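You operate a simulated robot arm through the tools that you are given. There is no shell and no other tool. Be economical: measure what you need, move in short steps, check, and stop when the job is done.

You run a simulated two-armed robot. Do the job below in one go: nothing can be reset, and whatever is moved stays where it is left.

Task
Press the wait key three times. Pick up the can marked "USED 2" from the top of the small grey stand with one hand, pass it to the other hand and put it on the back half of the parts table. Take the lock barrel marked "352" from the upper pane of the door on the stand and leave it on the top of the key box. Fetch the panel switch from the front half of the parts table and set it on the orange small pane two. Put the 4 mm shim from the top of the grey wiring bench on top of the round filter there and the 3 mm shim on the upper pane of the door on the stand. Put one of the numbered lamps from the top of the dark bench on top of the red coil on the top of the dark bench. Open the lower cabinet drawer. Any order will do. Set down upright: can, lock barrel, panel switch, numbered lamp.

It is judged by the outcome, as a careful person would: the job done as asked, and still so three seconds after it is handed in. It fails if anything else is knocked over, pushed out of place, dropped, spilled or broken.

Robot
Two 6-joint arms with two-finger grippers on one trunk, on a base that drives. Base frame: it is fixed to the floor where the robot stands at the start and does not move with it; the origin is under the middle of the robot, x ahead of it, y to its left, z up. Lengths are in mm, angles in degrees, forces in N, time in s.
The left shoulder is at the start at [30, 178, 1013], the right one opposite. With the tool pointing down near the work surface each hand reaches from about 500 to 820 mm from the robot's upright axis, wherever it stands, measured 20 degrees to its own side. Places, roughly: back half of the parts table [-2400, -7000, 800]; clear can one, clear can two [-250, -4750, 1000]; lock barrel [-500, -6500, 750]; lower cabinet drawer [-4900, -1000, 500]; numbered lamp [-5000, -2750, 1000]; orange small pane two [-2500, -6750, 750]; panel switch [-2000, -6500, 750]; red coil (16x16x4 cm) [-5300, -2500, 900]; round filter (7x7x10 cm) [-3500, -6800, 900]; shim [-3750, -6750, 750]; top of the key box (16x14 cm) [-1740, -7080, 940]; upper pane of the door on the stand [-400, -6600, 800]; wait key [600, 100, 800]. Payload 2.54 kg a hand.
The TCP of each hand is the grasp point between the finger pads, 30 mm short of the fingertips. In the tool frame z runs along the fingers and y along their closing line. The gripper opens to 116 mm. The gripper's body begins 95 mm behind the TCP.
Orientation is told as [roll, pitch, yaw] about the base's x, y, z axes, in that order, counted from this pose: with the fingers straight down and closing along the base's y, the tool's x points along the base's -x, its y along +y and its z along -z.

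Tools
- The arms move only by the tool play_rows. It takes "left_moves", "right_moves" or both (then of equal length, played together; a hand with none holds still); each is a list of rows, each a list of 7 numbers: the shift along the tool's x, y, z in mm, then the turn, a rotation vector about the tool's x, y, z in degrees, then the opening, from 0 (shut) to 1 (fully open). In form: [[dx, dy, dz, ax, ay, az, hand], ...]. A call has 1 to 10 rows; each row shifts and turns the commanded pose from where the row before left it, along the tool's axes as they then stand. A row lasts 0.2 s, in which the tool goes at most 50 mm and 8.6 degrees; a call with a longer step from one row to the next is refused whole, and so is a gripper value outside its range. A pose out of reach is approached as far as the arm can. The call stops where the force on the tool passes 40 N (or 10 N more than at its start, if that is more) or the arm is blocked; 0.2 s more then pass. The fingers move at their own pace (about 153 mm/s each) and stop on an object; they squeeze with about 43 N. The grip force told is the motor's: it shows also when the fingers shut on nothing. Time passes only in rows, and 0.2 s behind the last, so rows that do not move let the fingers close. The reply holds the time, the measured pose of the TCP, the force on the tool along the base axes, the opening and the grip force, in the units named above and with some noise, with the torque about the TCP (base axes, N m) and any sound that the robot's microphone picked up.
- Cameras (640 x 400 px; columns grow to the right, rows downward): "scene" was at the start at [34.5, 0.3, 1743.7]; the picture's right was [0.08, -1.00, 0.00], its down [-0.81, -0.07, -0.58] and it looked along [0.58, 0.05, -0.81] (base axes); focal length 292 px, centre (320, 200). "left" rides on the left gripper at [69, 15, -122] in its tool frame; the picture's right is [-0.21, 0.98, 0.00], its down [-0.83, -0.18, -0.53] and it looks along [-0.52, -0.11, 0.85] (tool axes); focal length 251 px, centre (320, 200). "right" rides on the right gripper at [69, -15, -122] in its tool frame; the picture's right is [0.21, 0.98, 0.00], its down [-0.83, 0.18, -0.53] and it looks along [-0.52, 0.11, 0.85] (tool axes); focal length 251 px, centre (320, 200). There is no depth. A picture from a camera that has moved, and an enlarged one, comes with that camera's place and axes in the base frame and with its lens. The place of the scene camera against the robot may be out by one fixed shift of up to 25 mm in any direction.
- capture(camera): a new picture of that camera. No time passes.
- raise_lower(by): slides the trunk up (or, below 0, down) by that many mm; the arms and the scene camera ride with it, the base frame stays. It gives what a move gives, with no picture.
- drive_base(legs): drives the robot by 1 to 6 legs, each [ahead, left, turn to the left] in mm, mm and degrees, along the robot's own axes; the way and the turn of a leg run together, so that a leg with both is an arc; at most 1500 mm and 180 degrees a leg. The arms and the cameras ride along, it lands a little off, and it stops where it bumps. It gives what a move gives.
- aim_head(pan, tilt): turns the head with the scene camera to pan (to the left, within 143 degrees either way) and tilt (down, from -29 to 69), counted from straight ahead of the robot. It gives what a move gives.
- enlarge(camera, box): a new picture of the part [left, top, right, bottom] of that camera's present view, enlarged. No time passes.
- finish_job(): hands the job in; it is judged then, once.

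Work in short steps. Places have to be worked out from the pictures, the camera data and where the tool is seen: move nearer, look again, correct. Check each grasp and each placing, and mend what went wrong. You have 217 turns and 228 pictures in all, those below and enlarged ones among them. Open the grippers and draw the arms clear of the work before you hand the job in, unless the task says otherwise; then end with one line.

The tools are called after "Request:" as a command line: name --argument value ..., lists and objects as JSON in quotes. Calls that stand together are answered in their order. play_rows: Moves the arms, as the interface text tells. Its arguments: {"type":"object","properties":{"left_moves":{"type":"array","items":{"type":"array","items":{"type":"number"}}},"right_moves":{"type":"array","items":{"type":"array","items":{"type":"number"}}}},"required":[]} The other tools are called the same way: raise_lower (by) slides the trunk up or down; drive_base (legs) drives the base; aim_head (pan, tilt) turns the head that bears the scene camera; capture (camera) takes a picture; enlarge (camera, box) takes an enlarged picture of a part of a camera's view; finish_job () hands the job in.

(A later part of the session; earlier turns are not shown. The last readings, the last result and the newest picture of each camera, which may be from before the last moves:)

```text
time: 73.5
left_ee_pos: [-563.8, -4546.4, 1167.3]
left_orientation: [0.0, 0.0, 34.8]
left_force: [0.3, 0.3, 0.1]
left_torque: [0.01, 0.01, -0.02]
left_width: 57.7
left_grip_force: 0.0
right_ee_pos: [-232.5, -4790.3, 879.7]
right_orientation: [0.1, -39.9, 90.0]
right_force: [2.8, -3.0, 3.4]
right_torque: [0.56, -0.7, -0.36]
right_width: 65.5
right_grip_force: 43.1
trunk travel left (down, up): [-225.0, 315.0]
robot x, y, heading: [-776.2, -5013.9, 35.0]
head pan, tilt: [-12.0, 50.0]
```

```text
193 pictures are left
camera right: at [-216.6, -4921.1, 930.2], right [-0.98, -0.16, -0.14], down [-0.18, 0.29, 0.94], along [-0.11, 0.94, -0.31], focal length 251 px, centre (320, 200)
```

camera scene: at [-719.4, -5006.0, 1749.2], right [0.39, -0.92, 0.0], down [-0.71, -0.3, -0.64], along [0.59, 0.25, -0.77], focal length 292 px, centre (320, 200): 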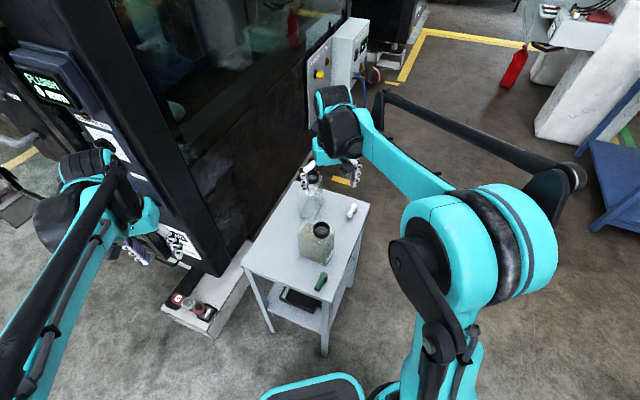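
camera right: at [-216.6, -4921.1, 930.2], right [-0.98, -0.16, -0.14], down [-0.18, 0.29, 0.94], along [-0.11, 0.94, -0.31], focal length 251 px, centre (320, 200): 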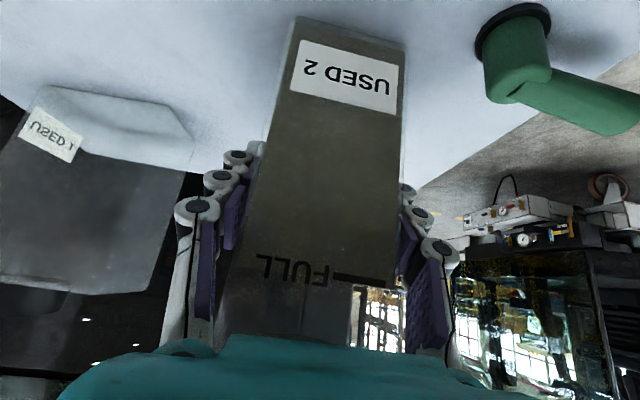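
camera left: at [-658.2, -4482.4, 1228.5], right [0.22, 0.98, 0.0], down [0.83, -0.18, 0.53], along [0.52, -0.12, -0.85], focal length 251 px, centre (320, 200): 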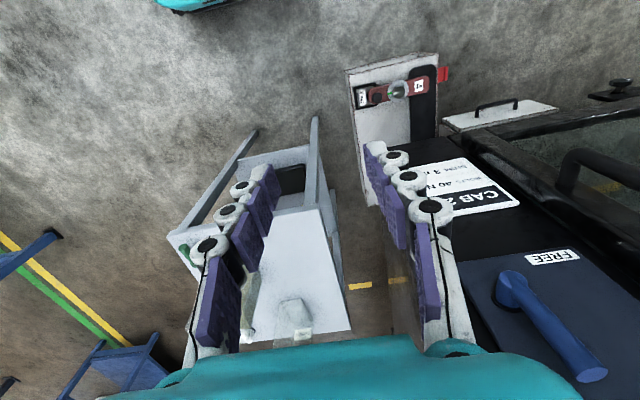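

Gripped at 65 mm. I lift with the trunk by 60 mm, which keeps the can level.

Request:
raise_lower --by 60

Request:
capture --camera "right"

Request:
capture --camera "scene"

```text
time: 74.5
left_ee_pos: [-563.0, -4546.2, 1226.3]
left_orientation: [0.0, 0.0, 34.8]
left_force: [1.1, 0.1, 0.7]
left_torque: [0.02, -0.03, -0.02]
left_width: 58.0
left_grip_force: 0.2
right_ee_pos: [-232.0, -4790.1, 939.2]
right_orientation: [0.1, -39.9, 89.9]
right_force: [0.0, 0.4, -9.5]
right_torque: [-0.13, -0.01, 0.01]
right_width: 65.3
right_grip_force: 43.0
trunk travel left (down, up): [-285.0, 255.0]
robot x, y, heading: [-773.3, -5012.1, 34.9]
head pan, tilt: [-12.0, 50.0]
```

```text
192 pictures are left
camera right: at [-216.3, -4920.5, 989.6], right [-0.98, -0.17, -0.14], down [-0.18, 0.29, 0.94], along [-0.12, 0.94, -0.31], focal length 251 px, centre (320, 200)
```

right: 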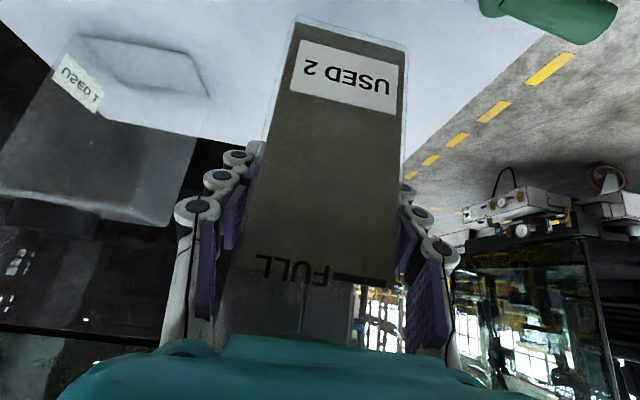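

```text
191 pictures are left
camera scene: at [-735.9, -5006.1, 1809.0], right [0.39, -0.92, 0.0], down [-0.71, -0.3, -0.64], along [0.59, 0.25, -0.77], focal length 292 px, centre (320, 200)
```

scene: 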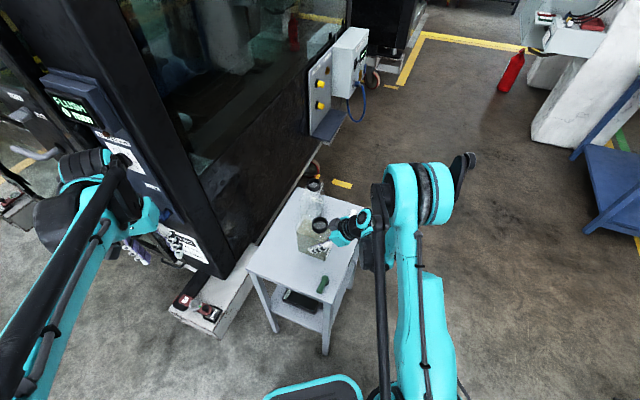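

Lift is good (~1 kg, no slip). I raise more to clear the green valve, then back away.

Request:
raise_lower --by 90

Request:
drive_base --legs '[[-500, 0, 0]]'

Request:
capture --camera "right"

```text
time: 75.7
left_ee_pos: [-562.6, -4545.6, 1315.7]
left_orientation: [0.0, -0.1, 34.8]
left_force: [0.1, -1.5, -1.2]
left_torque: [0.0, -0.01, -0.01]
left_width: 57.9
left_grip_force: 0.1
right_ee_pos: [-231.2, -4790.1, 1029.9]
right_orientation: [0.1, -40.0, 89.9]
right_force: [0.3, 1.0, -8.6]
right_torque: [-0.15, 0.0, 0.01]
right_width: 65.1
right_grip_force: 43.1
trunk travel left (down, up): [-375.0, 165.0]
robot x, y, heading: [-778.8, -5015.0, 34.7]
head pan, tilt: [-12.0, 50.0]
```

```text
time: 78.7
left_ee_pos: [-981.7, -4836.0, 1316.5]
left_orientation: [0.0, 0.0, 35.0]
left_force: [-0.2, -0.2, -0.3]
left_torque: [0.06, 0.02, -0.02]
left_width: 58.1
left_grip_force: 0.0
right_ee_pos: [-649.0, -5077.5, 1029.8]
right_orientation: [0.2, -39.9, 90.2]
right_force: [-0.4, 0.5, -9.3]
right_torque: [-0.13, 0.02, -0.01]
right_width: 65.4
right_grip_force: 43.0
trunk travel left (down, up): [-375.0, 165.0]
robot x, y, heading: [-1191.4, -5308.1, 35.1]
head pan, tilt: [-12.0, 50.0]
```

```text
190 pictures are left
camera right: at [-633.6, -5209.1, 1079.8], right [-0.98, -0.17, -0.14], down [-0.18, 0.29, 0.94], along [-0.12, 0.94, -0.31], focal length 251 px, centre (320, 200)
```

right: 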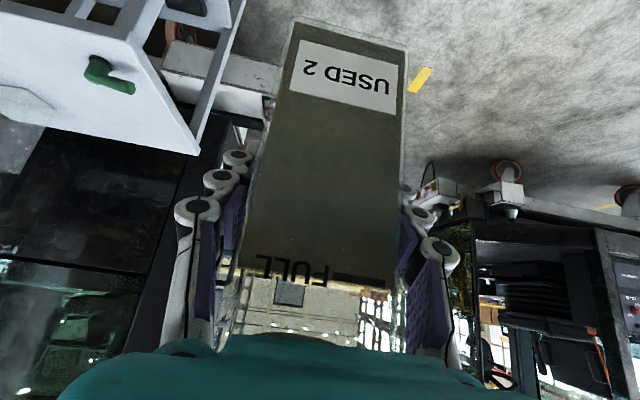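

Now I prepare the handover: yaw the right hand −55° about vertical so the can's long side points ahead of the robot, keeping it level.

Request:
play_rows --right_moves '[[0, 0, 0, 5.05, 0, 6.02, 0.3], [0, 0, 0, 5.05, 0, 6.02, 0.3], [0, 0, 0, 5.05, 0, 6.02, 0.3], [0, 0, 0, 5.05, 0, 6.02, 0.3], [0, 0, 0, 5.05, 0, 6.02, 0.3], [0, 0, 0, 5.05, 0, 6.02, 0.3], [0, 0, 0, 5.05, 0, 6.02, 0.3], [0, 0, 0, 0, 0, 0, 0.3]]'

Request:
aim_head --pan 0 --tilt 50

Request:
capture --camera "scene"

```text
time: 80.5
left_ee_pos: [-980.9, -4836.2, 1316.9]
left_orientation: [0.1, 0.0, 35.1]
left_force: [-0.5, -0.9, -0.2]
left_torque: [0.04, -0.02, 0.0]
left_width: 58.3
left_grip_force: 0.1
right_ee_pos: [-613.4, -5058.6, 1063.7]
right_orientation: [-0.1, -39.7, 35.2]
right_force: [1.3, 0.2, -9.0]
right_torque: [-0.1, 0.15, 0.03]
right_width: 65.5
right_grip_force: 43.0
right hand out of reach, approached as far as the arm can: row 1, 2, 3, 4, 5
trunk travel left (down, up): [-375.0, 165.0]
robot x, y, heading: [-1195.0, -5305.9, 34.9]
head pan, tilt: [-12.0, 50.0]
```

```text
time: 81.2
left_ee_pos: [-980.9, -4837.1, 1316.9]
left_orientation: [0.1, 0.0, 35.1]
left_force: [0.4, -0.5, 0.1]
left_torque: [-0.05, -0.02, -0.01]
left_width: 58.3
left_grip_force: 0.1
right_ee_pos: [-614.5, -5057.8, 1064.0]
right_orientation: [-0.1, -39.6, 35.3]
right_force: [-0.3, -0.2, -9.3]
right_torque: [-0.06, 0.16, -0.01]
right_width: 65.4
right_grip_force: 43.2
trunk travel left (down, up): [-375.0, 165.0]
robot x, y, heading: [-1192.4, -5307.2, 34.9]
head pan, tilt: [0.0, 50.0]
```

```text
189 pictures are left
camera scene: at [-1160.8, -5282.3, 1899.1], right [0.57, -0.82, 0.0], down [-0.63, -0.44, -0.64], along [0.53, 0.37, -0.77], focal length 292 px, centre (320, 200)
```

scene: 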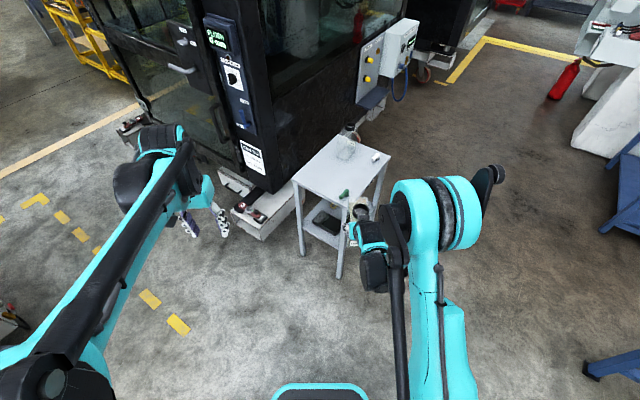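

Right hand is now at 617 ahead, 129 right. I bring it toward the middle, and the left hand (open) above the can's far end.

Request:
play_rows --right_moves '[[13, 33, -11, 0, 0, 0, 0.3], [13, 33, -11, 0, 0, 0, 0.3], [13, 33, -11, 0, 0, 0, 0.3], [0, 0, 0, 0, 0, 0, 0.3]]' --left_moves '[[-10, 0, -20, 0, 0, 0, 1], [-20, 0, 0, 0, 0, 0, 1], [-30, 0, 0, 0, 0, 0, 1], [0, 0, 0, 0, 0, 0, 1]]'

Request:
capture --camera "left"

Request:
capture --camera "scene"

```text
time: 82.2
left_ee_pos: [-931.5, -4802.4, 1337.1]
left_orientation: [0.0, 0.0, 35.0]
left_force: [0.2, -0.6, -0.2]
left_torque: [0.04, -0.01, 0.0]
left_width: 116.2
left_grip_force: 0.1
right_ee_pos: [-706.4, -4997.3, 1077.6]
right_orientation: [0.0, -39.7, 35.3]
right_force: [-0.4, -0.2, -8.6]
right_torque: [-0.06, 0.11, 0.03]
right_width: 65.2
right_grip_force: 43.3
right hand out of reach, approached as far as the arm can: row 1, 2, 3
trunk travel left (down, up): [-375.0, 165.0]
robot x, y, heading: [-1191.4, -5304.1, 35.0]
head pan, tilt: [0.0, 50.0]
```

```text
188 pictures are left
camera left: at [-997.0, -4829.5, 1459.4], right [-0.38, 0.92, 0.0], down [0.78, 0.32, 0.53], along [0.49, 0.21, -0.85], focal length 251 px, centre (320, 200)
```

left: 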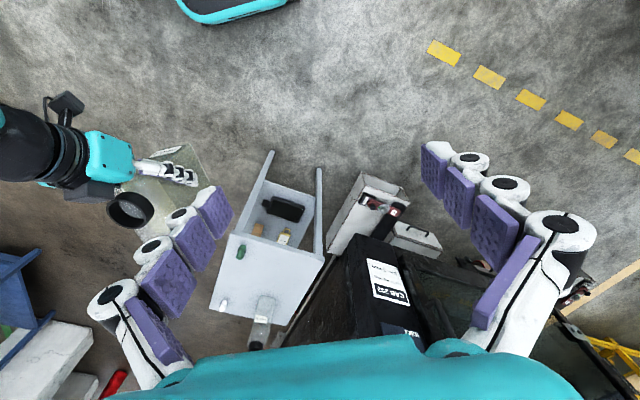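

```text
187 pictures are left
camera scene: at [-1161.2, -5284.1, 1899.2], right [0.57, -0.82, 0.0], down [-0.63, -0.44, -0.64], along [0.53, 0.37, -0.77], focal length 292 px, centre (320, 200)
```

scene: 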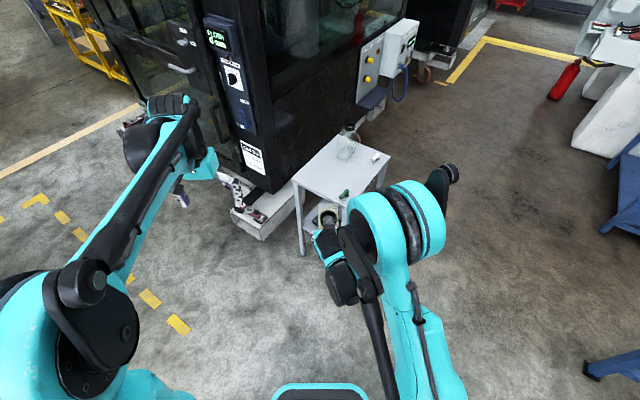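

The can is level at 573 ahead, 27 right. I move the left hand over the can's far end (635 ahead) at hover height.

Request:
play_rows --left_moves '[[-19, -41.3, 12.4, 0, 0, 0, 1], [-19, -41.3, 12.4, 0, 0, 0, 1], [-19, -41.3, 12.4, 0, 0, 0, 1], [-19, -41.3, 12.4, 0, 0, 0, 1], [-19, -41.3, 12.4, 0, 0, 0, 1], [-19, -41.3, 12.4, 0, 0, 0, 1], [-19, -41.3, 12.4, 0, 0, 0, 1], [0, 0, 0, 0, 0, 0, 1]]'

Request:
capture --camera "left"

Request:
capture --camera "scene"

Request:
capture --camera "right"

```text
time: 84.0
left_ee_pos: [-657.7, -4962.5, 1252.7]
left_orientation: [0.0, 0.0, 35.0]
left_force: [-0.1, 0.6, -1.0]
left_torque: [0.01, -0.01, 0.01]
left_width: 116.0
left_grip_force: 0.0
right_ee_pos: [-706.9, -4995.3, 1077.9]
right_orientation: [-0.3, -39.7, 35.4]
right_force: [-0.2, -0.1, -8.8]
right_torque: [-0.08, 0.12, -0.01]
right_width: 65.5
right_grip_force: 43.2
trunk travel left (down, up): [-375.0, 165.0]
robot x, y, heading: [-1190.2, -5303.3, 34.7]
head pan, tilt: [0.0, 50.0]
```

```text
186 pictures are left
camera left: at [-724.1, -4989.0, 1374.5], right [-0.38, 0.92, 0.0], down [0.78, 0.33, 0.53], along [0.49, 0.2, -0.85], focal length 251 px, centre (320, 200)
```

left: 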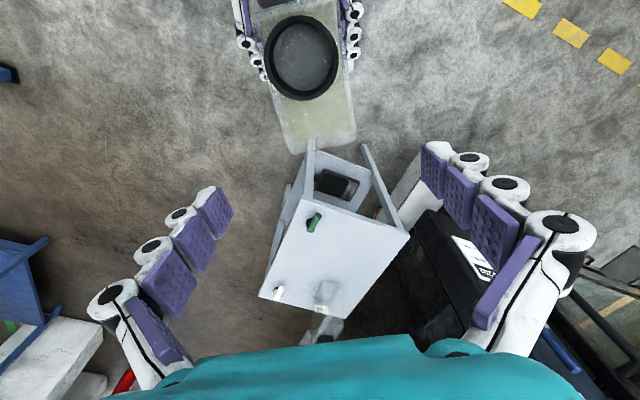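

```text
185 pictures are left
camera scene: at [-1162.6, -5281.7, 1899.2], right [0.57, -0.82, 0.0], down [-0.63, -0.44, -0.64], along [0.53, 0.37, -0.77], focal length 292 px, centre (320, 200)
```

scene: 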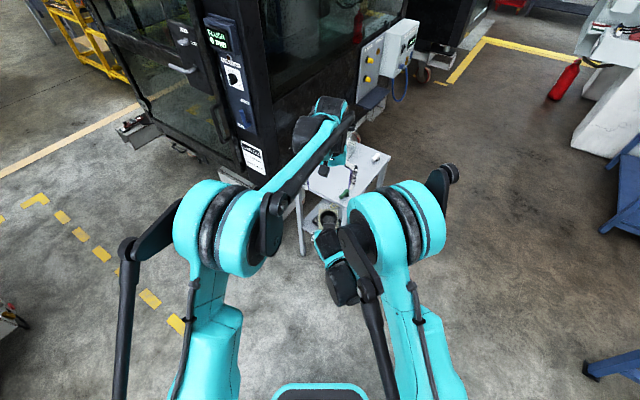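

```text
184 pictures are left
camera right: at [-805.0, -5083.0, 1129.5], right [-0.7, 0.7, -0.14], down [0.13, 0.32, 0.94], along [0.7, 0.64, -0.32], focal length 251 px, centre (320, 200)
```

right: 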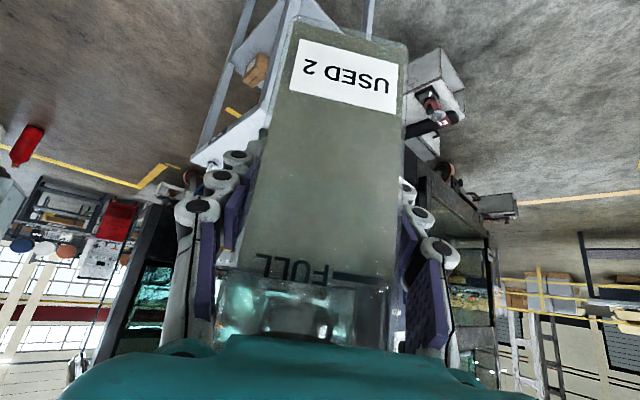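

The left hand is laterally aligned; can's far top edge at ≈648 ahead. I shift 8 mm back and descend around the can's far end.

Request:
play_rows --left_moves '[[8, 0, 30, 0, 0, 0, 1], [0, 0, 35, 0, 0, 0, 1], [0, 0, 35, 0, 0, 0, 1], [0, 0, 35, 0, 0, 0, 1], [0, 0, 30, 0, 0, 0, 1], [0, 0, 0, 0, 0, 0, 1]]'

Request:
capture --camera "left"

Request:
capture --camera "right"

```text
time: 85.4
left_ee_pos: [-662.1, -4965.7, 1085.9]
left_orientation: [0.0, 0.0, 34.9]
left_force: [0.5, 0.8, 0.2]
left_torque: [-0.01, -0.05, 0.0]
left_width: 116.0
left_grip_force: 0.1
right_ee_pos: [-707.0, -4995.6, 1077.7]
right_orientation: [-0.1, -39.6, 35.4]
right_force: [-0.1, -0.3, -8.7]
right_torque: [-0.07, 0.09, -0.04]
right_width: 65.3
right_grip_force: 43.3
trunk travel left (down, up): [-375.0, 165.0]
robot x, y, heading: [-1194.0, -5307.2, 34.9]
head pan, tilt: [0.0, 50.0]
```

```text
183 pictures are left
camera left: at [-728.0, -4994.2, 1207.3], right [-0.38, 0.92, 0.0], down [0.78, 0.32, 0.53], along [0.49, 0.21, -0.85], focal length 251 px, centre (320, 200)
```

left: 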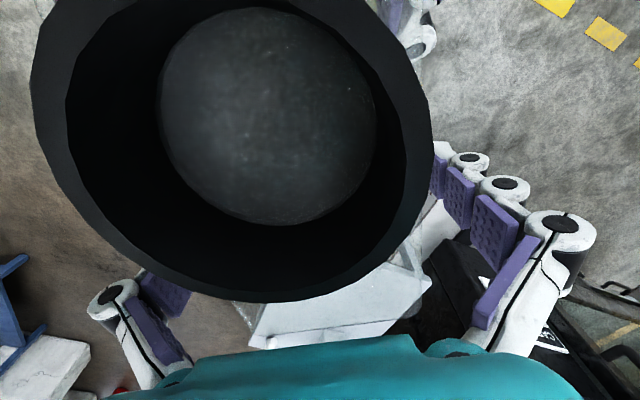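

```text
182 pictures are left
camera right: at [-804.4, -5083.5, 1129.4], right [-0.7, 0.7, -0.14], down [0.14, 0.32, 0.94], along [0.7, 0.64, -0.32], focal length 251 px, centre (320, 200)
```

right: 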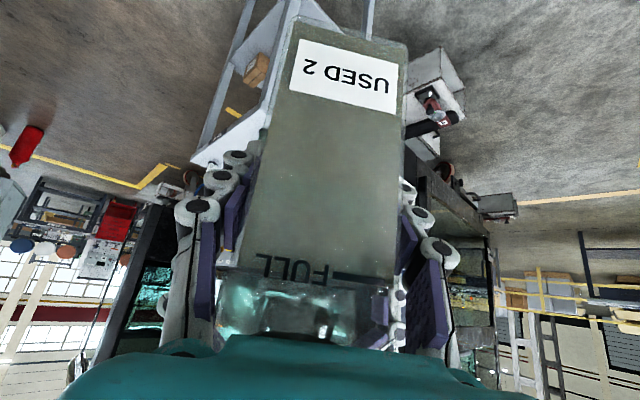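

The can's body lies between the left fingers. Close the left hand.

Request:
play_rows --left_moves '[[0, 0, 0, 0, 0, 0, 0.6], [0, 0, 0, 0, 0, 0, 0.3], [0, 0, 0, 0, 0, 0, 0.3], [0, 0, 0, 0, 0, 0, 0.3]]'

Request:
capture --camera "left"

```text
time: 86.4
left_ee_pos: [-662.4, -4965.4, 1086.1]
left_orientation: [0.1, 0.0, 35.0]
left_force: [-4.6, 5.6, 8.4]
left_torque: [0.23, 0.3, -0.12]
left_width: 65.2
left_grip_force: 43.3
right_ee_pos: [-705.1, -4996.4, 1078.8]
right_orientation: [-0.1, -39.5, 35.2]
right_force: [4.3, -4.8, -17.5]
right_torque: [-0.54, 0.18, -0.22]
right_width: 65.3
right_grip_force: 43.0
trunk travel left (down, up): [-375.0, 165.0]
robot x, y, heading: [-1188.0, -5304.9, 34.7]
head pan, tilt: [0.0, 50.0]
```

```text
181 pictures are left
camera left: at [-727.8, -4993.7, 1207.5], right [-0.38, 0.92, 0.0], down [0.78, 0.32, 0.53], along [0.49, 0.21, -0.85], focal length 251 px, centre (320, 200)
```

left: 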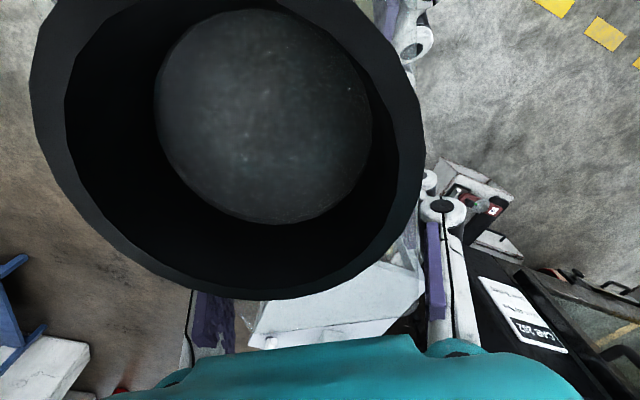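

Both hold. I open the right hand and draw it back toward the robot.

Request:
play_rows --right_moves '[[0, 0, 0, 0, 0, 0, 0.7], [0, 0, 0, 0, 0, 0, 1], [0, 0, 0, 0, 0, 0, 1]]'

Request:
play_rows --right_moves '[[7, 0, -28, 0, 0, 0, 1], [7, 0, -28, 0, 0, 0, 1], [7, 0, -28, 0, 0, 0, 1], [0, 0, 0, 0, 0, 0, 1]]'

Request:
capture --camera "right"

Request:
capture --camera "scene"

```text
time: 87.2
left_ee_pos: [-662.1, -4967.2, 1085.6]
left_orientation: [0.0, 0.0, 34.9]
left_force: [-1.1, 0.8, 0.0]
left_torque: [0.18, -0.25, -0.03]
left_width: 65.2
left_grip_force: 43.3
right_ee_pos: [-705.9, -4995.8, 1078.0]
right_orientation: [-0.1, -39.6, 35.3]
right_force: [0.1, 0.2, 0.9]
right_torque: [-0.01, -0.01, -0.01]
right_width: 115.7
right_grip_force: 0.1
trunk travel left (down, up): [-375.0, 165.0]
robot x, y, heading: [-1193.3, -5305.0, 34.8]
head pan, tilt: [0.0, 50.0]
```

```text
time: 88.2
left_ee_pos: [-661.2, -4966.0, 1085.8]
left_orientation: [0.1, 0.1, 35.0]
left_force: [0.2, 0.1, -0.1]
left_torque: [0.15, -0.23, 0.0]
left_width: 65.4
left_grip_force: 43.0
right_ee_pos: [-760.7, -5033.3, 1128.7]
right_orientation: [-0.1, -39.8, 35.3]
right_force: [0.2, 0.0, 0.0]
right_torque: [0.0, 0.0, 0.0]
right_width: 116.1
right_grip_force: 0.1
trunk travel left (down, up): [-375.0, 165.0]
robot x, y, heading: [-1191.8, -5306.6, 35.0]
head pan, tilt: [0.0, 50.0]
```

```text
180 pictures are left
camera right: at [-858.7, -5122.2, 1179.4], right [-0.7, 0.7, -0.14], down [0.13, 0.32, 0.94], along [0.7, 0.64, -0.32], focal length 251 px, centre (320, 200)
```

right: 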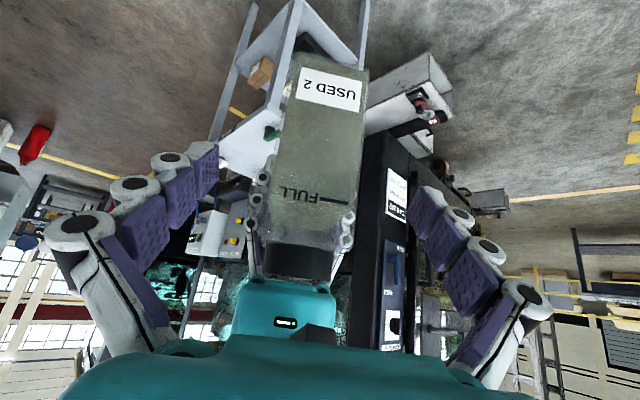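

```text
179 pictures are left
camera scene: at [-1160.0, -5281.6, 1899.1], right [0.57, -0.82, 0.0], down [-0.63, -0.44, -0.64], along [0.53, 0.37, -0.77], focal length 292 px, centre (320, 200)
```

scene: 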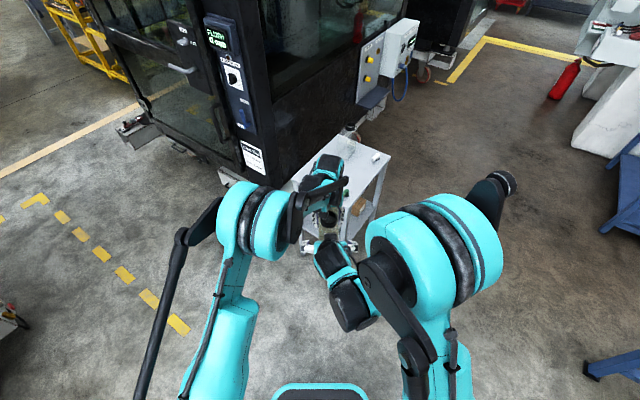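

The can now hangs from the left hand, level. I move the right hand clear to the right and set it vertical again.

Request:
play_rows --right_moves '[[0, -45, -10, 0, 0, 0, 1], [0, -45, -10, 0, 0, 0, 1], [0, -45, -5, 0, 0, 0, 1], [0, -20, -5, 0, 8, 0, 1], [-5, 0, 0, 0, 8, 0, 0.6], [-5, 0, 0, 0, 8, 0, 0.6], [-5, 0, 0, 0, 8, 0, 0.6], [-5, 0, 0, 0, 7.7, 0, 0.6]]'

Request:
capture --camera "scene"

Request:
aim_head --pan -120 --tilt 15

Request:
capture --camera "scene"

```text
time: 90.0
left_ee_pos: [-661.2, -4966.2, 1085.2]
left_orientation: [0.0, 0.0, 35.0]
left_force: [0.0, 0.2, 0.9]
left_torque: [0.16, -0.22, -0.02]
left_width: 65.3
left_grip_force: 42.9
right_ee_pos: [-671.0, -5163.0, 1158.2]
right_orientation: [0.1, -0.1, 35.3]
right_force: [0.1, -0.5, -0.6]
right_torque: [0.0, 0.0, 0.0]
right_width: 69.7
right_grip_force: 0.0
trunk travel left (down, up): [-375.0, 165.0]
robot x, y, heading: [-1190.0, -5305.1, 34.8]
head pan, tilt: [0.0, 50.0]
```

```text
178 pictures are left
camera scene: at [-1158.7, -5281.2, 1899.0], right [0.57, -0.82, 0.0], down [-0.63, -0.44, -0.64], along [0.53, 0.37, -0.77], focal length 292 px, centre (320, 200)
```

scene: 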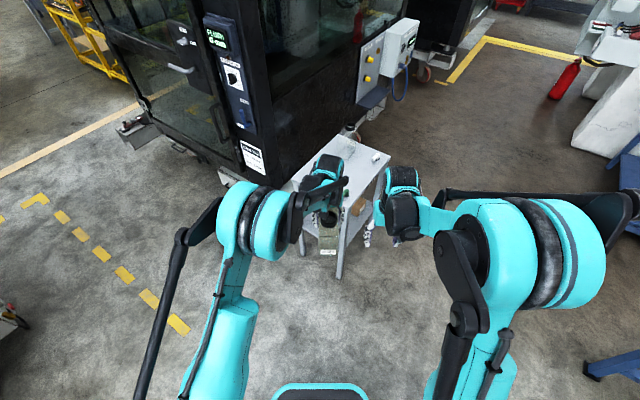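

```text
time: 92.0
left_ee_pos: [-662.7, -4966.5, 1085.2]
left_orientation: [0.0, 0.0, 35.0]
left_force: [0.1, -0.1, 0.1]
left_torque: [0.16, -0.27, -0.04]
left_width: 65.1
left_grip_force: 43.2
right_ee_pos: [-672.7, -5163.1, 1157.7]
right_orientation: [0.0, -0.2, 35.1]
right_force: [-0.4, 0.7, 0.0]
right_torque: [0.0, -0.01, 0.03]
right_width: 69.5
right_grip_force: 0.0
trunk travel left (down, up): [-375.0, 165.0]
robot x, y, heading: [-1192.9, -5304.4, 34.9]
head pan, tilt: [-120.0, 15.0]
```

```text
177 pictures are left
camera scene: at [-1215.5, -5419.5, 1952.9], right [-1.0, -0.09, 0.0], down [-0.02, 0.26, -0.97], along [0.08, -0.96, -0.26], focal length 292 px, centre (320, 200)
```

scene: 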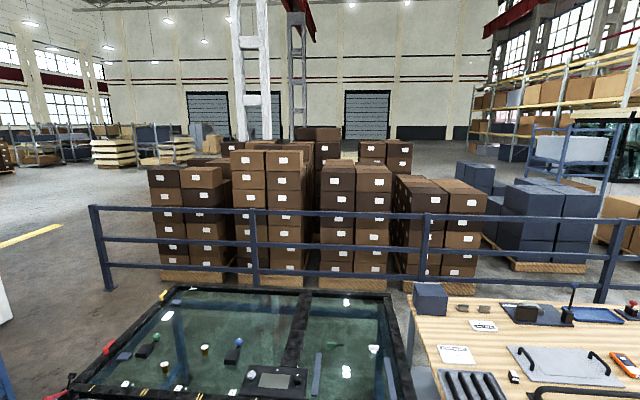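

The can is safely in the left hand. I turn to face −y and drive to before the parts table for a good look.

Request:
drive_base --legs '[[0, 0, -125], [150, -950, 0]]'

Request:
aim_head --pan 0 --tilt 35

Request:
capture --camera "scene"

```text
time: 102.1
left_ee_pos: [-2135.4, -6107.2, 1085.6]
left_orientation: [0.1, -0.1, -88.4]
left_force: [-0.4, 0.0, 0.5]
left_torque: [-0.3, -0.02, 0.01]
left_width: 65.4
left_grip_force: 43.3
right_ee_pos: [-2294.4, -5990.6, 1158.5]
right_orientation: [0.0, -0.3, -88.1]
right_force: [-0.5, -0.1, -0.5]
right_torque: [-0.01, -0.01, -0.03]
right_width: 69.9
right_grip_force: 0.0
trunk travel left (down, up): [-375.0, 165.0]
robot x, y, heading: [-2126.2, -5481.3, -88.3]
head pan, tilt: [-120.0, 15.0]
```

```text
time: 104.1
left_ee_pos: [-2136.0, -6107.1, 1085.1]
left_orientation: [0.0, 0.0, -88.5]
left_force: [-0.6, 0.2, -0.1]
left_torque: [-0.28, -0.05, 0.0]
left_width: 65.2
left_grip_force: 43.1
right_ee_pos: [-2293.8, -5989.1, 1158.8]
right_orientation: [0.0, -0.2, -88.2]
right_force: [0.0, -0.6, 0.7]
right_torque: [-0.02, -0.03, -0.02]
right_width: 69.4
right_grip_force: 0.0
trunk travel left (down, up): [-375.0, 165.0]
robot x, y, heading: [-2124.8, -5479.1, -88.4]
head pan, tilt: [0.0, 35.0]
```

```text
176 pictures are left
camera scene: at [-2132.2, -5543.6, 1920.8], right [-1.0, -0.03, 0.0], down [-0.01, 0.57, -0.82], along [0.02, -0.82, -0.57], focal length 292 px, centre (320, 200)
```

scene: 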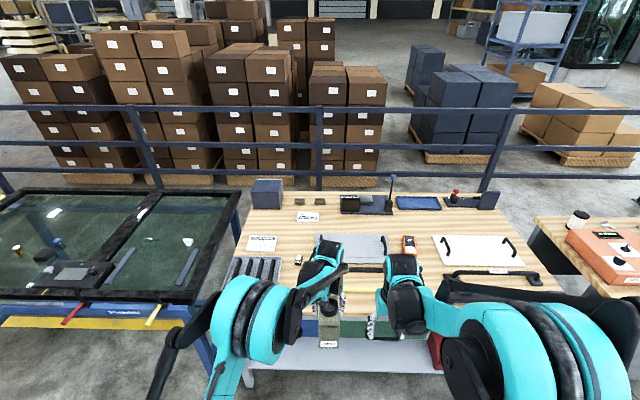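

The parts table is ahead. I enlarge it to identify items and free space.

Request:
enlarge --camera "scene" --box '[220, 170, 420, 295]'

Request:
enlarge --camera "scene" --box '[380, 170, 580, 295]'

```text
3.20 times, centred on (320, 232) of scene
camera zoom: at [-2132.2, -5543.6, 1920.8], right [-1.0, -0.03, 0.0], down [-0.01, 0.57, -0.82], along [0.02, -0.82, -0.57], focal length 935 px, centre (320, 96)
```

zoom: 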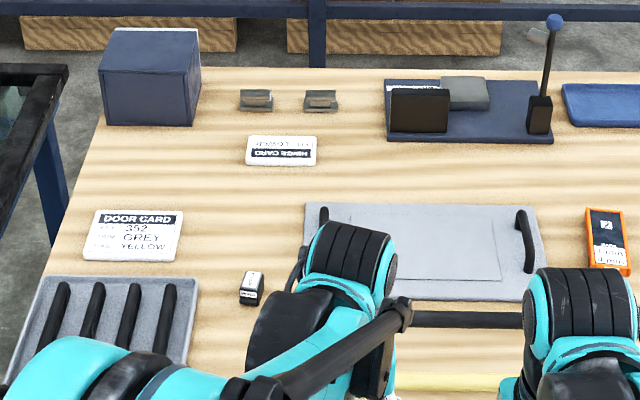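

```text
3.20 times, centred on (480, 232) of scene
camera zoom: at [-2132.2, -5543.6, 1920.8], right [-1.0, -0.03, 0.0], down [-0.01, 0.57, -0.82], along [0.02, -0.82, -0.57], focal length 935 px, centre (-192, 96)
```

zoom: 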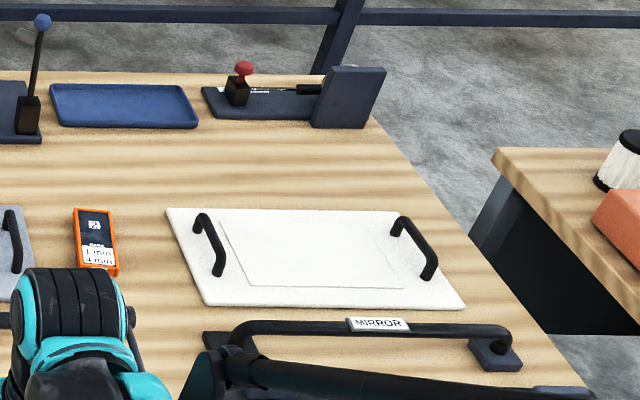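

The free spot on the back half is around (-1965,-6830). I measure the table's front edge with the right camera.

Request:
capture --camera "right"

Request:
aim_head --pan 0 --tilt 60

Request:
capture --camera "scene"

```text
173 pictures are left
camera right: at [-2310.4, -5920.7, 1281.6], right [0.97, 0.24, 0.0], down [0.21, -0.82, 0.54], along [0.13, -0.52, -0.84], focal length 251 px, centre (320, 200)
```

right: 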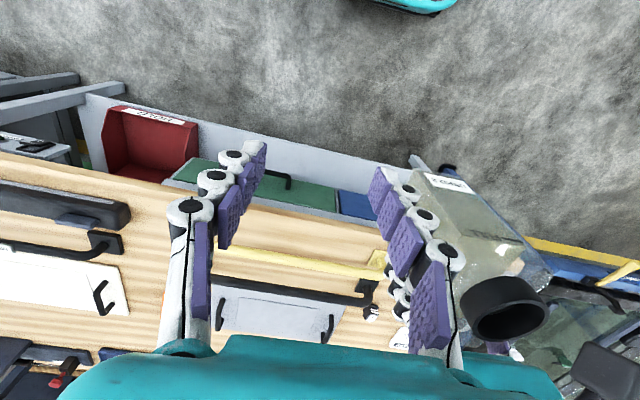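

```text
time: 105.0
left_ee_pos: [-2133.9, -6106.5, 1085.6]
left_orientation: [0.0, 0.0, -88.6]
left_force: [-0.6, 0.3, -0.6]
left_torque: [-0.3, -0.01, -0.01]
left_width: 65.4
left_grip_force: 42.3
right_ee_pos: [-2293.5, -5989.9, 1158.2]
right_orientation: [0.0, -0.2, -88.2]
right_force: [0.4, 0.0, 0.6]
right_torque: [0.0, -0.02, 0.01]
right_width: 69.6
right_grip_force: 0.0
trunk travel left (down, up): [-375.0, 165.0]
robot x, y, heading: [-2126.5, -5479.5, -88.7]
head pan, tilt: [0.0, 60.0]
```

```text
172 pictures are left
camera scene: at [-2132.6, -5522.2, 1886.6], right [-1.0, -0.03, 0.0], down [-0.02, 0.87, -0.5], along [0.01, -0.5, -0.87], focal length 292 px, centre (320, 200)
```

scene: 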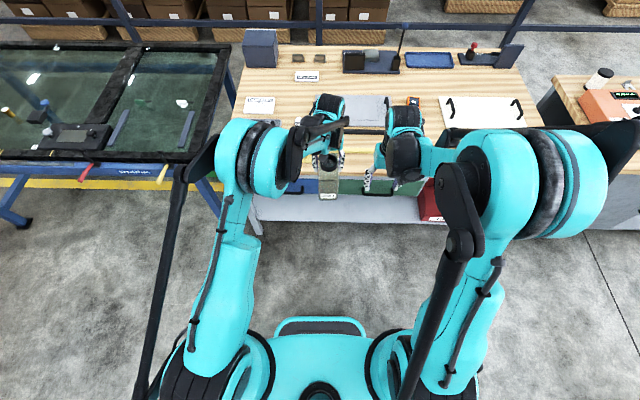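

Front edge ≈ y −6258, so the table's middle is ≈ −6755. To reach the back half I'll turn the robot so the left shoulder leads; first I swing the left hand out to the left.

Request:
play_rows --left_moves '[[7.5, 45, 0, 0, 0, 0, 0.3], [7.5, 45, 0, 0, 0, 0, 0.3], [7.5, 45, 0, 0, 0, 0, 0.3], [7.5, 45, 0, 0, 0, 0, 0.3], [7.5, 45, 0, 0, 0, 0, 0.3], [7.5, 45, 0, 0, 0, 0, 0.3], [7.5, 45, 0, 0, 0, 0, 0.3], [7.5, 45, 0, 0, 0, 0, 0.3], [7.5, 45, 0, 0, 0, 0, 0.3], [7.5, 45, 0, 0, 0, 0, 0.3]]'

Request:
play_rows --left_moves '[[7.5, 45, 0, 0, 0, 0, 0.3], [7.5, 45, 0, 0, 0, 0, 0.3], [7.5, 45, 0, 0, 0, 0, 0.3], [7.5, 45, 0, 0, 0, 0, 0.3], [7.5, 45, 0, 0, 0, 0, 0.3], [7.5, 45, 0, 0, 0, 0, 0.3], [7.5, 45, 0, 0, 0, 0, 0.3]]'

Request:
play_rows --left_moves '[[0, 0, 0, 0, 0, 8.3, 0.3], [0, 0, 0, 0, 0, 8.3, 0.3], [0, 0, 0, 0, 0, 8.3, 0.3], [0, 0, 0, 0, 0, 8.3, 0.3], [0, 0, 0, 0, 0, 8.3, 0.3], [0, 0, 0, 0, 0, 8.3, 0.3]]'

Request:
capture --camera "left"

```text
time: 107.2
left_ee_pos: [-1683.4, -6022.4, 1085.6]
left_orientation: [-0.2, 0.1, -88.4]
left_force: [1.9, 0.3, -0.3]
left_torque: [-0.26, 0.01, -0.02]
left_width: 65.4
left_grip_force: 43.0
right_ee_pos: [-2291.3, -5989.0, 1159.4]
right_orientation: [-0.3, -0.1, -88.2]
right_force: [0.1, -0.3, 0.2]
right_torque: [-0.01, 0.06, 0.0]
right_width: 69.6
right_grip_force: 0.0
trunk travel left (down, up): [-375.0, 165.0]
robot x, y, heading: [-2120.4, -5479.6, -88.6]
head pan, tilt: [0.0, 60.0]
```

```text
time: 108.8
left_ee_pos: [-1369.1, -5959.7, 1085.8]
left_orientation: [0.0, -0.1, -88.5]
left_force: [-0.4, 0.1, 0.6]
left_torque: [-0.28, 0.04, 0.02]
left_width: 65.7
left_grip_force: 42.9
right_ee_pos: [-2290.3, -5989.9, 1159.0]
right_orientation: [-0.2, -0.2, -88.2]
right_force: [1.0, -0.7, 0.8]
right_torque: [-0.03, 0.03, 0.01]
right_width: 69.3
right_grip_force: 0.1
trunk travel left (down, up): [-375.0, 165.0]
robot x, y, heading: [-2126.2, -5476.6, -88.4]
head pan, tilt: [0.0, 60.0]
```

```text
time: 110.2
left_ee_pos: [-1372.2, -5960.0, 1085.7]
left_orientation: [-0.1, 0.0, -138.4]
left_force: [0.0, 0.3, 1.1]
left_torque: [-0.21, 0.23, 0.0]
left_width: 65.2
left_grip_force: 43.1
right_ee_pos: [-2292.9, -5989.5, 1158.8]
right_orientation: [-0.1, -0.1, -88.2]
right_force: [-0.5, 0.2, 0.5]
right_torque: [-0.02, 0.04, 0.02]
right_width: 69.5
right_grip_force: 0.0
trunk travel left (down, up): [-375.0, 165.0]
robot x, y, heading: [-2121.5, -5477.6, -88.4]
head pan, tilt: [0.0, 60.0]
```

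```text
171 pictures are left
camera left: at [-1310.8, -5924.9, 1206.8], right [0.49, -0.87, 0.0], down [-0.74, -0.41, 0.53], along [-0.47, -0.26, -0.85], focal length 251 px, centre (320, 200)
```

left: 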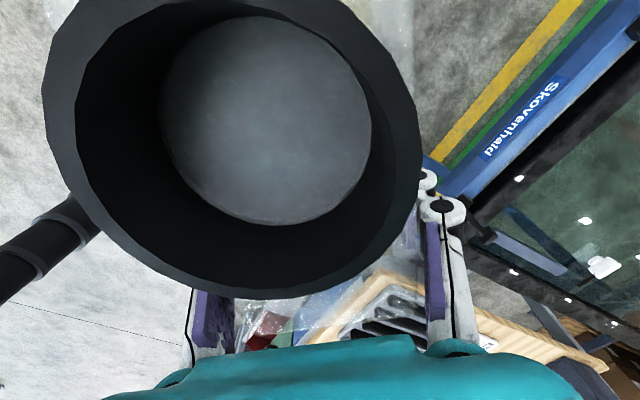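

The extended pose works. I turn right 51° and slide toward the table.

Request:
drive_base --legs '[[0, 0, -51.6], [230, 370, 0]]'

Request:
aim_head --pan 50 --tilt 50

Request:
capture --camera "scene"

Request:
capture --camera "left"

```text
time: 115.2
left_ee_pos: [-1995.7, -6796.8, 1085.7]
left_orientation: [-0.1, 0.0, 169.3]
left_force: [0.2, 0.1, -8.8]
left_torque: [0.03, 0.29, -0.02]
left_width: 65.5
left_grip_force: 43.3
right_ee_pos: [-2580.7, -6087.0, 1159.0]
right_orientation: [-0.1, -0.1, -140.6]
right_force: [0.2, -1.0, -0.3]
right_torque: [-0.02, 0.02, -0.06]
right_width: 69.8
right_grip_force: 0.0
trunk travel left (down, up): [-375.0, 165.0]
robot x, y, heading: [-2072.0, -5907.2, -141.0]
head pan, tilt: [0.0, 60.0]
```

```text
time: 116.4
left_ee_pos: [-1995.5, -6798.3, 1084.6]
left_orientation: [-0.1, 0.0, 169.2]
left_force: [0.5, -0.1, -8.3]
left_torque: [0.07, 0.26, -0.02]
left_width: 65.3
left_grip_force: 43.3
right_ee_pos: [-2580.8, -6087.4, 1157.3]
right_orientation: [-0.2, -0.1, -140.6]
right_force: [-0.1, -0.4, -0.1]
right_torque: [0.02, -0.01, 0.02]
right_width: 69.4
right_grip_force: 0.0
trunk travel left (down, up): [-375.0, 165.0]
robot x, y, heading: [-2071.4, -5910.8, -140.9]
head pan, tilt: [50.0, 50.0]
```

```text
170 pictures are left
camera scene: at [-2060.4, -5974.1, 1899.1], right [-1.0, 0.02, 0.0], down [0.01, 0.77, -0.64], along [-0.01, -0.64, -0.77], focal length 292 px, centre (320, 200)
```

scene: 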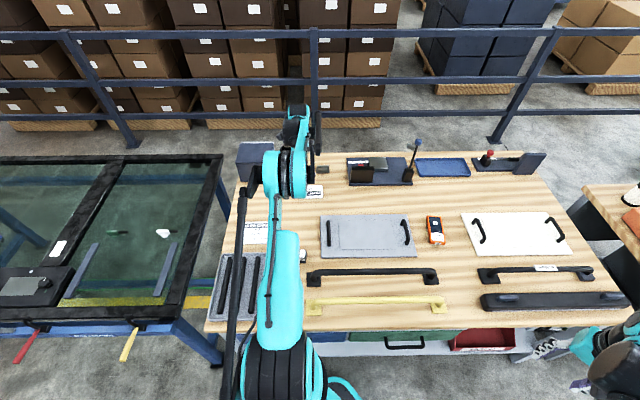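

```text
169 pictures are left
camera left: at [-1930.7, -6825.8, 1206.7], right [-0.39, -0.92, 0.0], down [-0.78, 0.33, 0.53], along [-0.49, 0.21, -0.85], focal length 251 px, centre (320, 200)
```

left: 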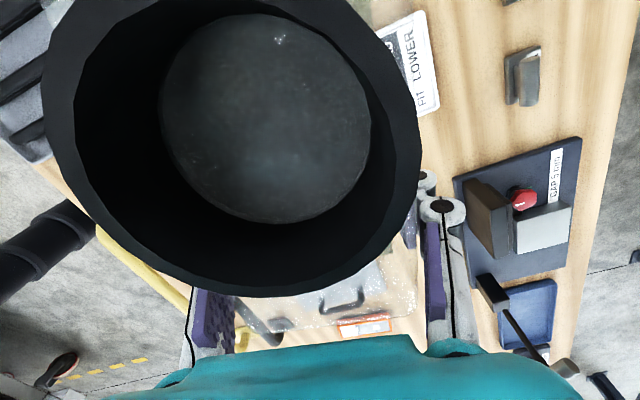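

Over the free patch: can centre will be about (-1969,-6812), clear of the hinge card and tray. I nudge 12 mm deeper and lower the trunk 150 mm.

Request:
play_rows --left_moves '[[0, 12, 0, 0, 0, 0, 0.3], [0, 0, 0, 0, 0, 0, 0.3]]'

Request:
raise_lower --by -150

Request:
capture --camera "scene"

Request:
capture --camera "left"

```text
time: 117.0
left_ee_pos: [-1997.5, -6810.6, 1085.6]
left_orientation: [0.0, 0.0, 169.4]
left_force: [0.4, 0.4, -8.7]
left_torque: [0.07, 0.29, 0.0]
left_width: 65.4
left_grip_force: 43.2
right_ee_pos: [-2581.2, -6087.5, 1159.2]
right_orientation: [-0.1, -0.1, -140.6]
right_force: [-0.1, 0.2, 0.4]
right_torque: [-0.02, 0.01, -0.02]
right_width: 69.5
right_grip_force: 0.1
trunk travel left (down, up): [-375.0, 165.0]
robot x, y, heading: [-2074.3, -5908.7, -140.9]
head pan, tilt: [50.0, 50.0]
```

```text
time: 118.7
left_ee_pos: [-1997.7, -6810.2, 936.5]
left_orientation: [-0.1, 0.0, 169.4]
left_force: [0.0, -0.8, -8.9]
left_torque: [0.03, 0.3, -0.03]
left_width: 65.1
left_grip_force: 43.0
right_ee_pos: [-2581.5, -6088.0, 1009.2]
right_orientation: [-0.1, -0.2, -140.5]
right_force: [0.2, -0.4, -0.2]
right_torque: [0.01, 0.0, -0.01]
right_width: 69.3
right_grip_force: 0.1
trunk travel left (down, up): [-225.0, 315.0]
robot x, y, heading: [-2073.0, -5905.3, -140.7]
head pan, tilt: [50.0, 50.0]
```

```text
168 pictures are left
camera scene: at [-2060.3, -5973.4, 1749.2], right [-1.0, 0.02, 0.0], down [0.01, 0.77, -0.64], along [-0.01, -0.64, -0.77], focal length 292 px, centre (320, 200)
```

scene: 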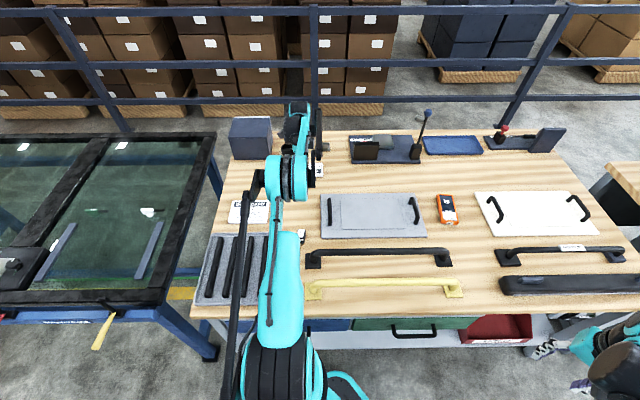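

```text
167 pictures are left
camera left: at [-1932.5, -6838.2, 1057.1], right [-0.39, -0.92, 0.0], down [-0.78, 0.33, 0.53], along [-0.49, 0.21, -0.85], focal length 251 px, centre (320, 200)
```

left: 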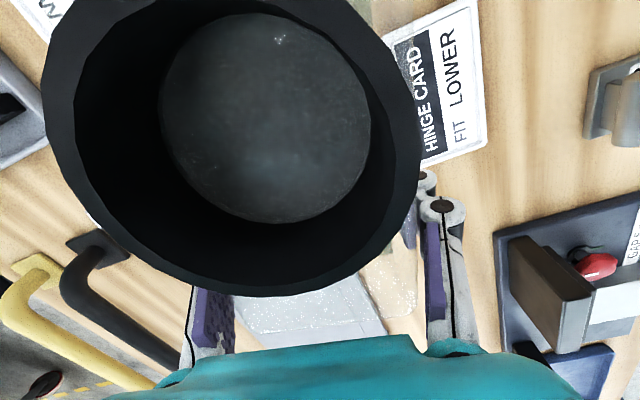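

Card is 55 mm clear. I lower gently in small steps watching the force.

Request:
play_rows --left_moves '[[0, 0, 8, 0, 0, 0, 0.3], [0, 0, 5, 0, 0, 0, 0.3], [0, 0, 4, 0, 0, 0, 0.3], [0, 0, 0, 0, 0, 0, 0.3]]'

Request:
enlarge --camera "scene" --box '[260, 130, 380, 270]'

```text
time: 119.7
left_ee_pos: [-1997.8, -6808.9, 917.8]
left_orientation: [0.0, 0.1, 169.4]
left_force: [-0.2, -0.5, -8.9]
left_torque: [0.04, 0.26, -0.01]
left_width: 65.7
left_grip_force: 42.8
right_ee_pos: [-2581.5, -6087.3, 1009.6]
right_orientation: [-0.1, -0.2, -140.6]
right_force: [0.2, -0.1, 0.9]
right_torque: [0.01, -0.01, 0.0]
right_width: 69.5
right_grip_force: 0.1
trunk travel left (down, up): [-225.0, 315.0]
robot x, y, heading: [-2077.1, -5907.9, -140.8]
head pan, tilt: [50.0, 50.0]
```

```text
2.86 times, centred on (320, 200) of scene
camera zoom: at [-2060.4, -5973.5, 1749.1], right [-1.0, 0.02, 0.0], down [0.01, 0.77, -0.64], along [-0.01, -0.64, -0.77], focal length 835 px, centre (320, 200)
```

zoom: 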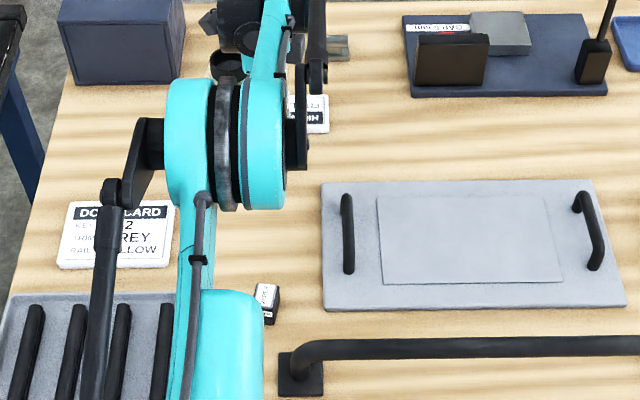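

No contact yet. I continue in 3 mm steps.

Request:
play_rows --left_moves '[[0, 0, 4, 0, 0, 0, 0.3], [0, 0, 3, 0, 0, 0, 0.3], [0, 0, 3, 0, 0, 0, 0.3], [0, 0, 0, 0, 0, 0, 0.3]]'

Request:
play_rows --left_moves '[[0, 0, 2, 0, 0, 0, 0.3], [0, 0, 2, 0, 0, 0, 0.3], [0, 0, 0, 0, 0, 0, 0.3]]'

```text
time: 120.7
left_ee_pos: [-1998.3, -6810.4, 907.3]
left_orientation: [0.0, 0.0, 169.3]
left_force: [-0.2, 0.8, -8.0]
left_torque: [0.07, 0.3, 0.01]
left_width: 65.4
left_grip_force: 42.8
right_ee_pos: [-2580.8, -6086.9, 1009.0]
right_orientation: [-0.1, -0.2, -140.5]
right_force: [0.3, -0.5, 0.7]
right_torque: [0.0, -0.02, 0.0]
right_width: 69.6
right_grip_force: 0.0
trunk travel left (down, up): [-225.0, 315.0]
robot x, y, heading: [-2072.7, -5907.9, -140.9]
head pan, tilt: [50.0, 50.0]
```

```text
time: 121.5
left_ee_pos: [-1997.9, -6810.5, 903.6]
left_orientation: [0.0, -0.1, 169.2]
left_force: [0.1, 0.9, -8.3]
left_torque: [0.06, 0.3, -0.02]
left_width: 65.2
left_grip_force: 43.4
right_ee_pos: [-2581.1, -6087.2, 1008.6]
right_orientation: [-0.1, -0.2, -140.6]
right_force: [0.0, 0.6, -0.5]
right_torque: [0.04, 0.04, 0.0]
right_width: 69.6
right_grip_force: 0.1
trunk travel left (down, up): [-225.0, 315.0]
robot x, y, heading: [-2070.7, -5910.6, -141.0]
head pan, tilt: [50.0, 50.0]
```

Still free. Continue in 2 mm steps.

Request:
play_rows --left_moves '[[0, 0, 2, 0, 0, 0, 0.3], [0, 0, 2, 0, 0, 0, 0.3], [0, 0, 2, 0, 0, 0, 0.3], [0, 0, 0, 0, 0, 0, 0.3]]'

Request:
play_rows --left_moves '[[0, 0, 2, 0, 0, 0, 0.3], [0, 0, 2, 0, 0, 0, 0.3], [0, 0, 0, 0, 0, 0, 0.3]]'

Request:
play_rows --left_moves '[[0, 0, 2, 0, 0, 0, 0.3], [0, 0, 2, 0, 0, 0, 0.3], [0, 0, 0, 0, 0, 0, 0.3]]'

```text
time: 122.5
left_ee_pos: [-1996.8, -6810.0, 897.1]
left_orientation: [0.0, -0.1, 169.2]
left_force: [-0.1, 0.1, -8.1]
left_torque: [0.02, 0.3, 0.01]
left_width: 65.0
left_grip_force: 43.3
right_ee_pos: [-2580.9, -6088.2, 1008.6]
right_orientation: [-0.1, -0.2, -140.6]
right_force: [0.0, -0.3, -0.5]
right_torque: [0.02, -0.01, 0.02]
right_width: 69.6
right_grip_force: 0.2
trunk travel left (down, up): [-225.0, 315.0]
robot x, y, heading: [-2076.6, -5906.6, -140.4]
head pan, tilt: [50.0, 50.0]
```

```text
time: 123.3
left_ee_pos: [-1997.5, -6809.4, 893.9]
left_orientation: [0.0, 0.1, 169.3]
left_force: [0.8, -0.9, -8.7]
left_torque: [0.06, 0.32, -0.01]
left_width: 65.4
left_grip_force: 43.3
right_ee_pos: [-2580.5, -6088.1, 1008.7]
right_orientation: [-0.1, -0.3, -140.6]
right_force: [0.4, 0.4, -0.5]
right_torque: [0.0, 0.04, 0.01]
right_width: 69.8
right_grip_force: 0.2
trunk travel left (down, up): [-225.0, 315.0]
robot x, y, heading: [-2073.3, -5906.7, -141.0]
head pan, tilt: [50.0, 50.0]
```

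```text
time: 124.1
left_ee_pos: [-1997.2, -6810.5, 890.6]
left_orientation: [-0.1, 0.0, 169.3]
left_force: [0.2, 0.3, -8.2]
left_torque: [0.05, 0.28, -0.03]
left_width: 65.5
left_grip_force: 43.3
right_ee_pos: [-2581.0, -6087.4, 1008.5]
right_orientation: [-0.2, -0.3, -140.6]
right_force: [0.0, 1.4, 0.4]
right_torque: [-0.01, 0.03, 0.03]
right_width: 69.6
right_grip_force: 0.1
trunk travel left (down, up): [-225.0, 315.0]
robot x, y, heading: [-2076.7, -5906.0, -140.7]
head pan, tilt: [50.0, 50.0]
```

I keep descending 2 mm per row; the motion will stop on contact.

Request:
play_rows --left_moves '[[0, 0, 2, 0, 0, 0, 0.3], [0, 0, 2, 0, 0, 0, 0.3], [0, 0, 2, 0, 0, 0, 0.3], [0, 0, 2, 0, 0, 0, 0.3]]'

Request:
capture --camera "right"

```text
time: 125.1
left_ee_pos: [-1997.5, -6807.2, 885.9]
left_orientation: [0.1, 0.0, 169.3]
left_force: [1.1, -11.1, 35.0]
left_torque: [0.36, -0.1, -0.14]
left_width: 65.5
left_grip_force: 43.1
right_ee_pos: [-2581.5, -6083.7, 1009.4]
right_orientation: [0.2, -0.3, -140.6]
right_force: [0.7, -0.4, -0.1]
right_torque: [-0.01, 0.04, 0.0]
right_width: 69.7
right_grip_force: 0.1
trunk travel left (down, up): [-225.0, 315.0]
robot x, y, heading: [-2072.2, -5909.2, -140.9]
head pan, tilt: [50.0, 50.0]
```

```text
165 pictures are left
camera right: at [-2537.4, -6028.2, 1132.4], right [0.79, -0.62, 0.0], down [-0.52, -0.66, 0.54], along [-0.33, -0.42, -0.84], focal length 251 px, centre (320, 200)
```

right: 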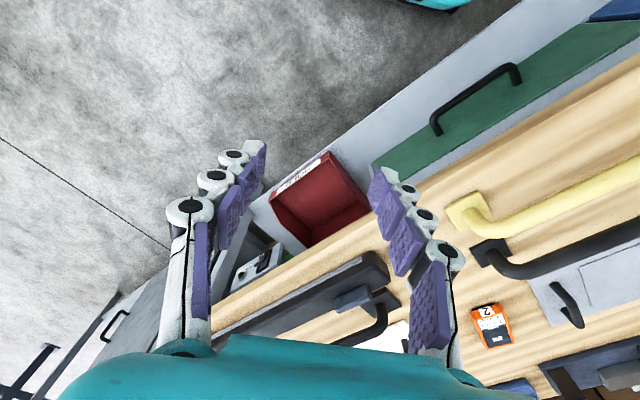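

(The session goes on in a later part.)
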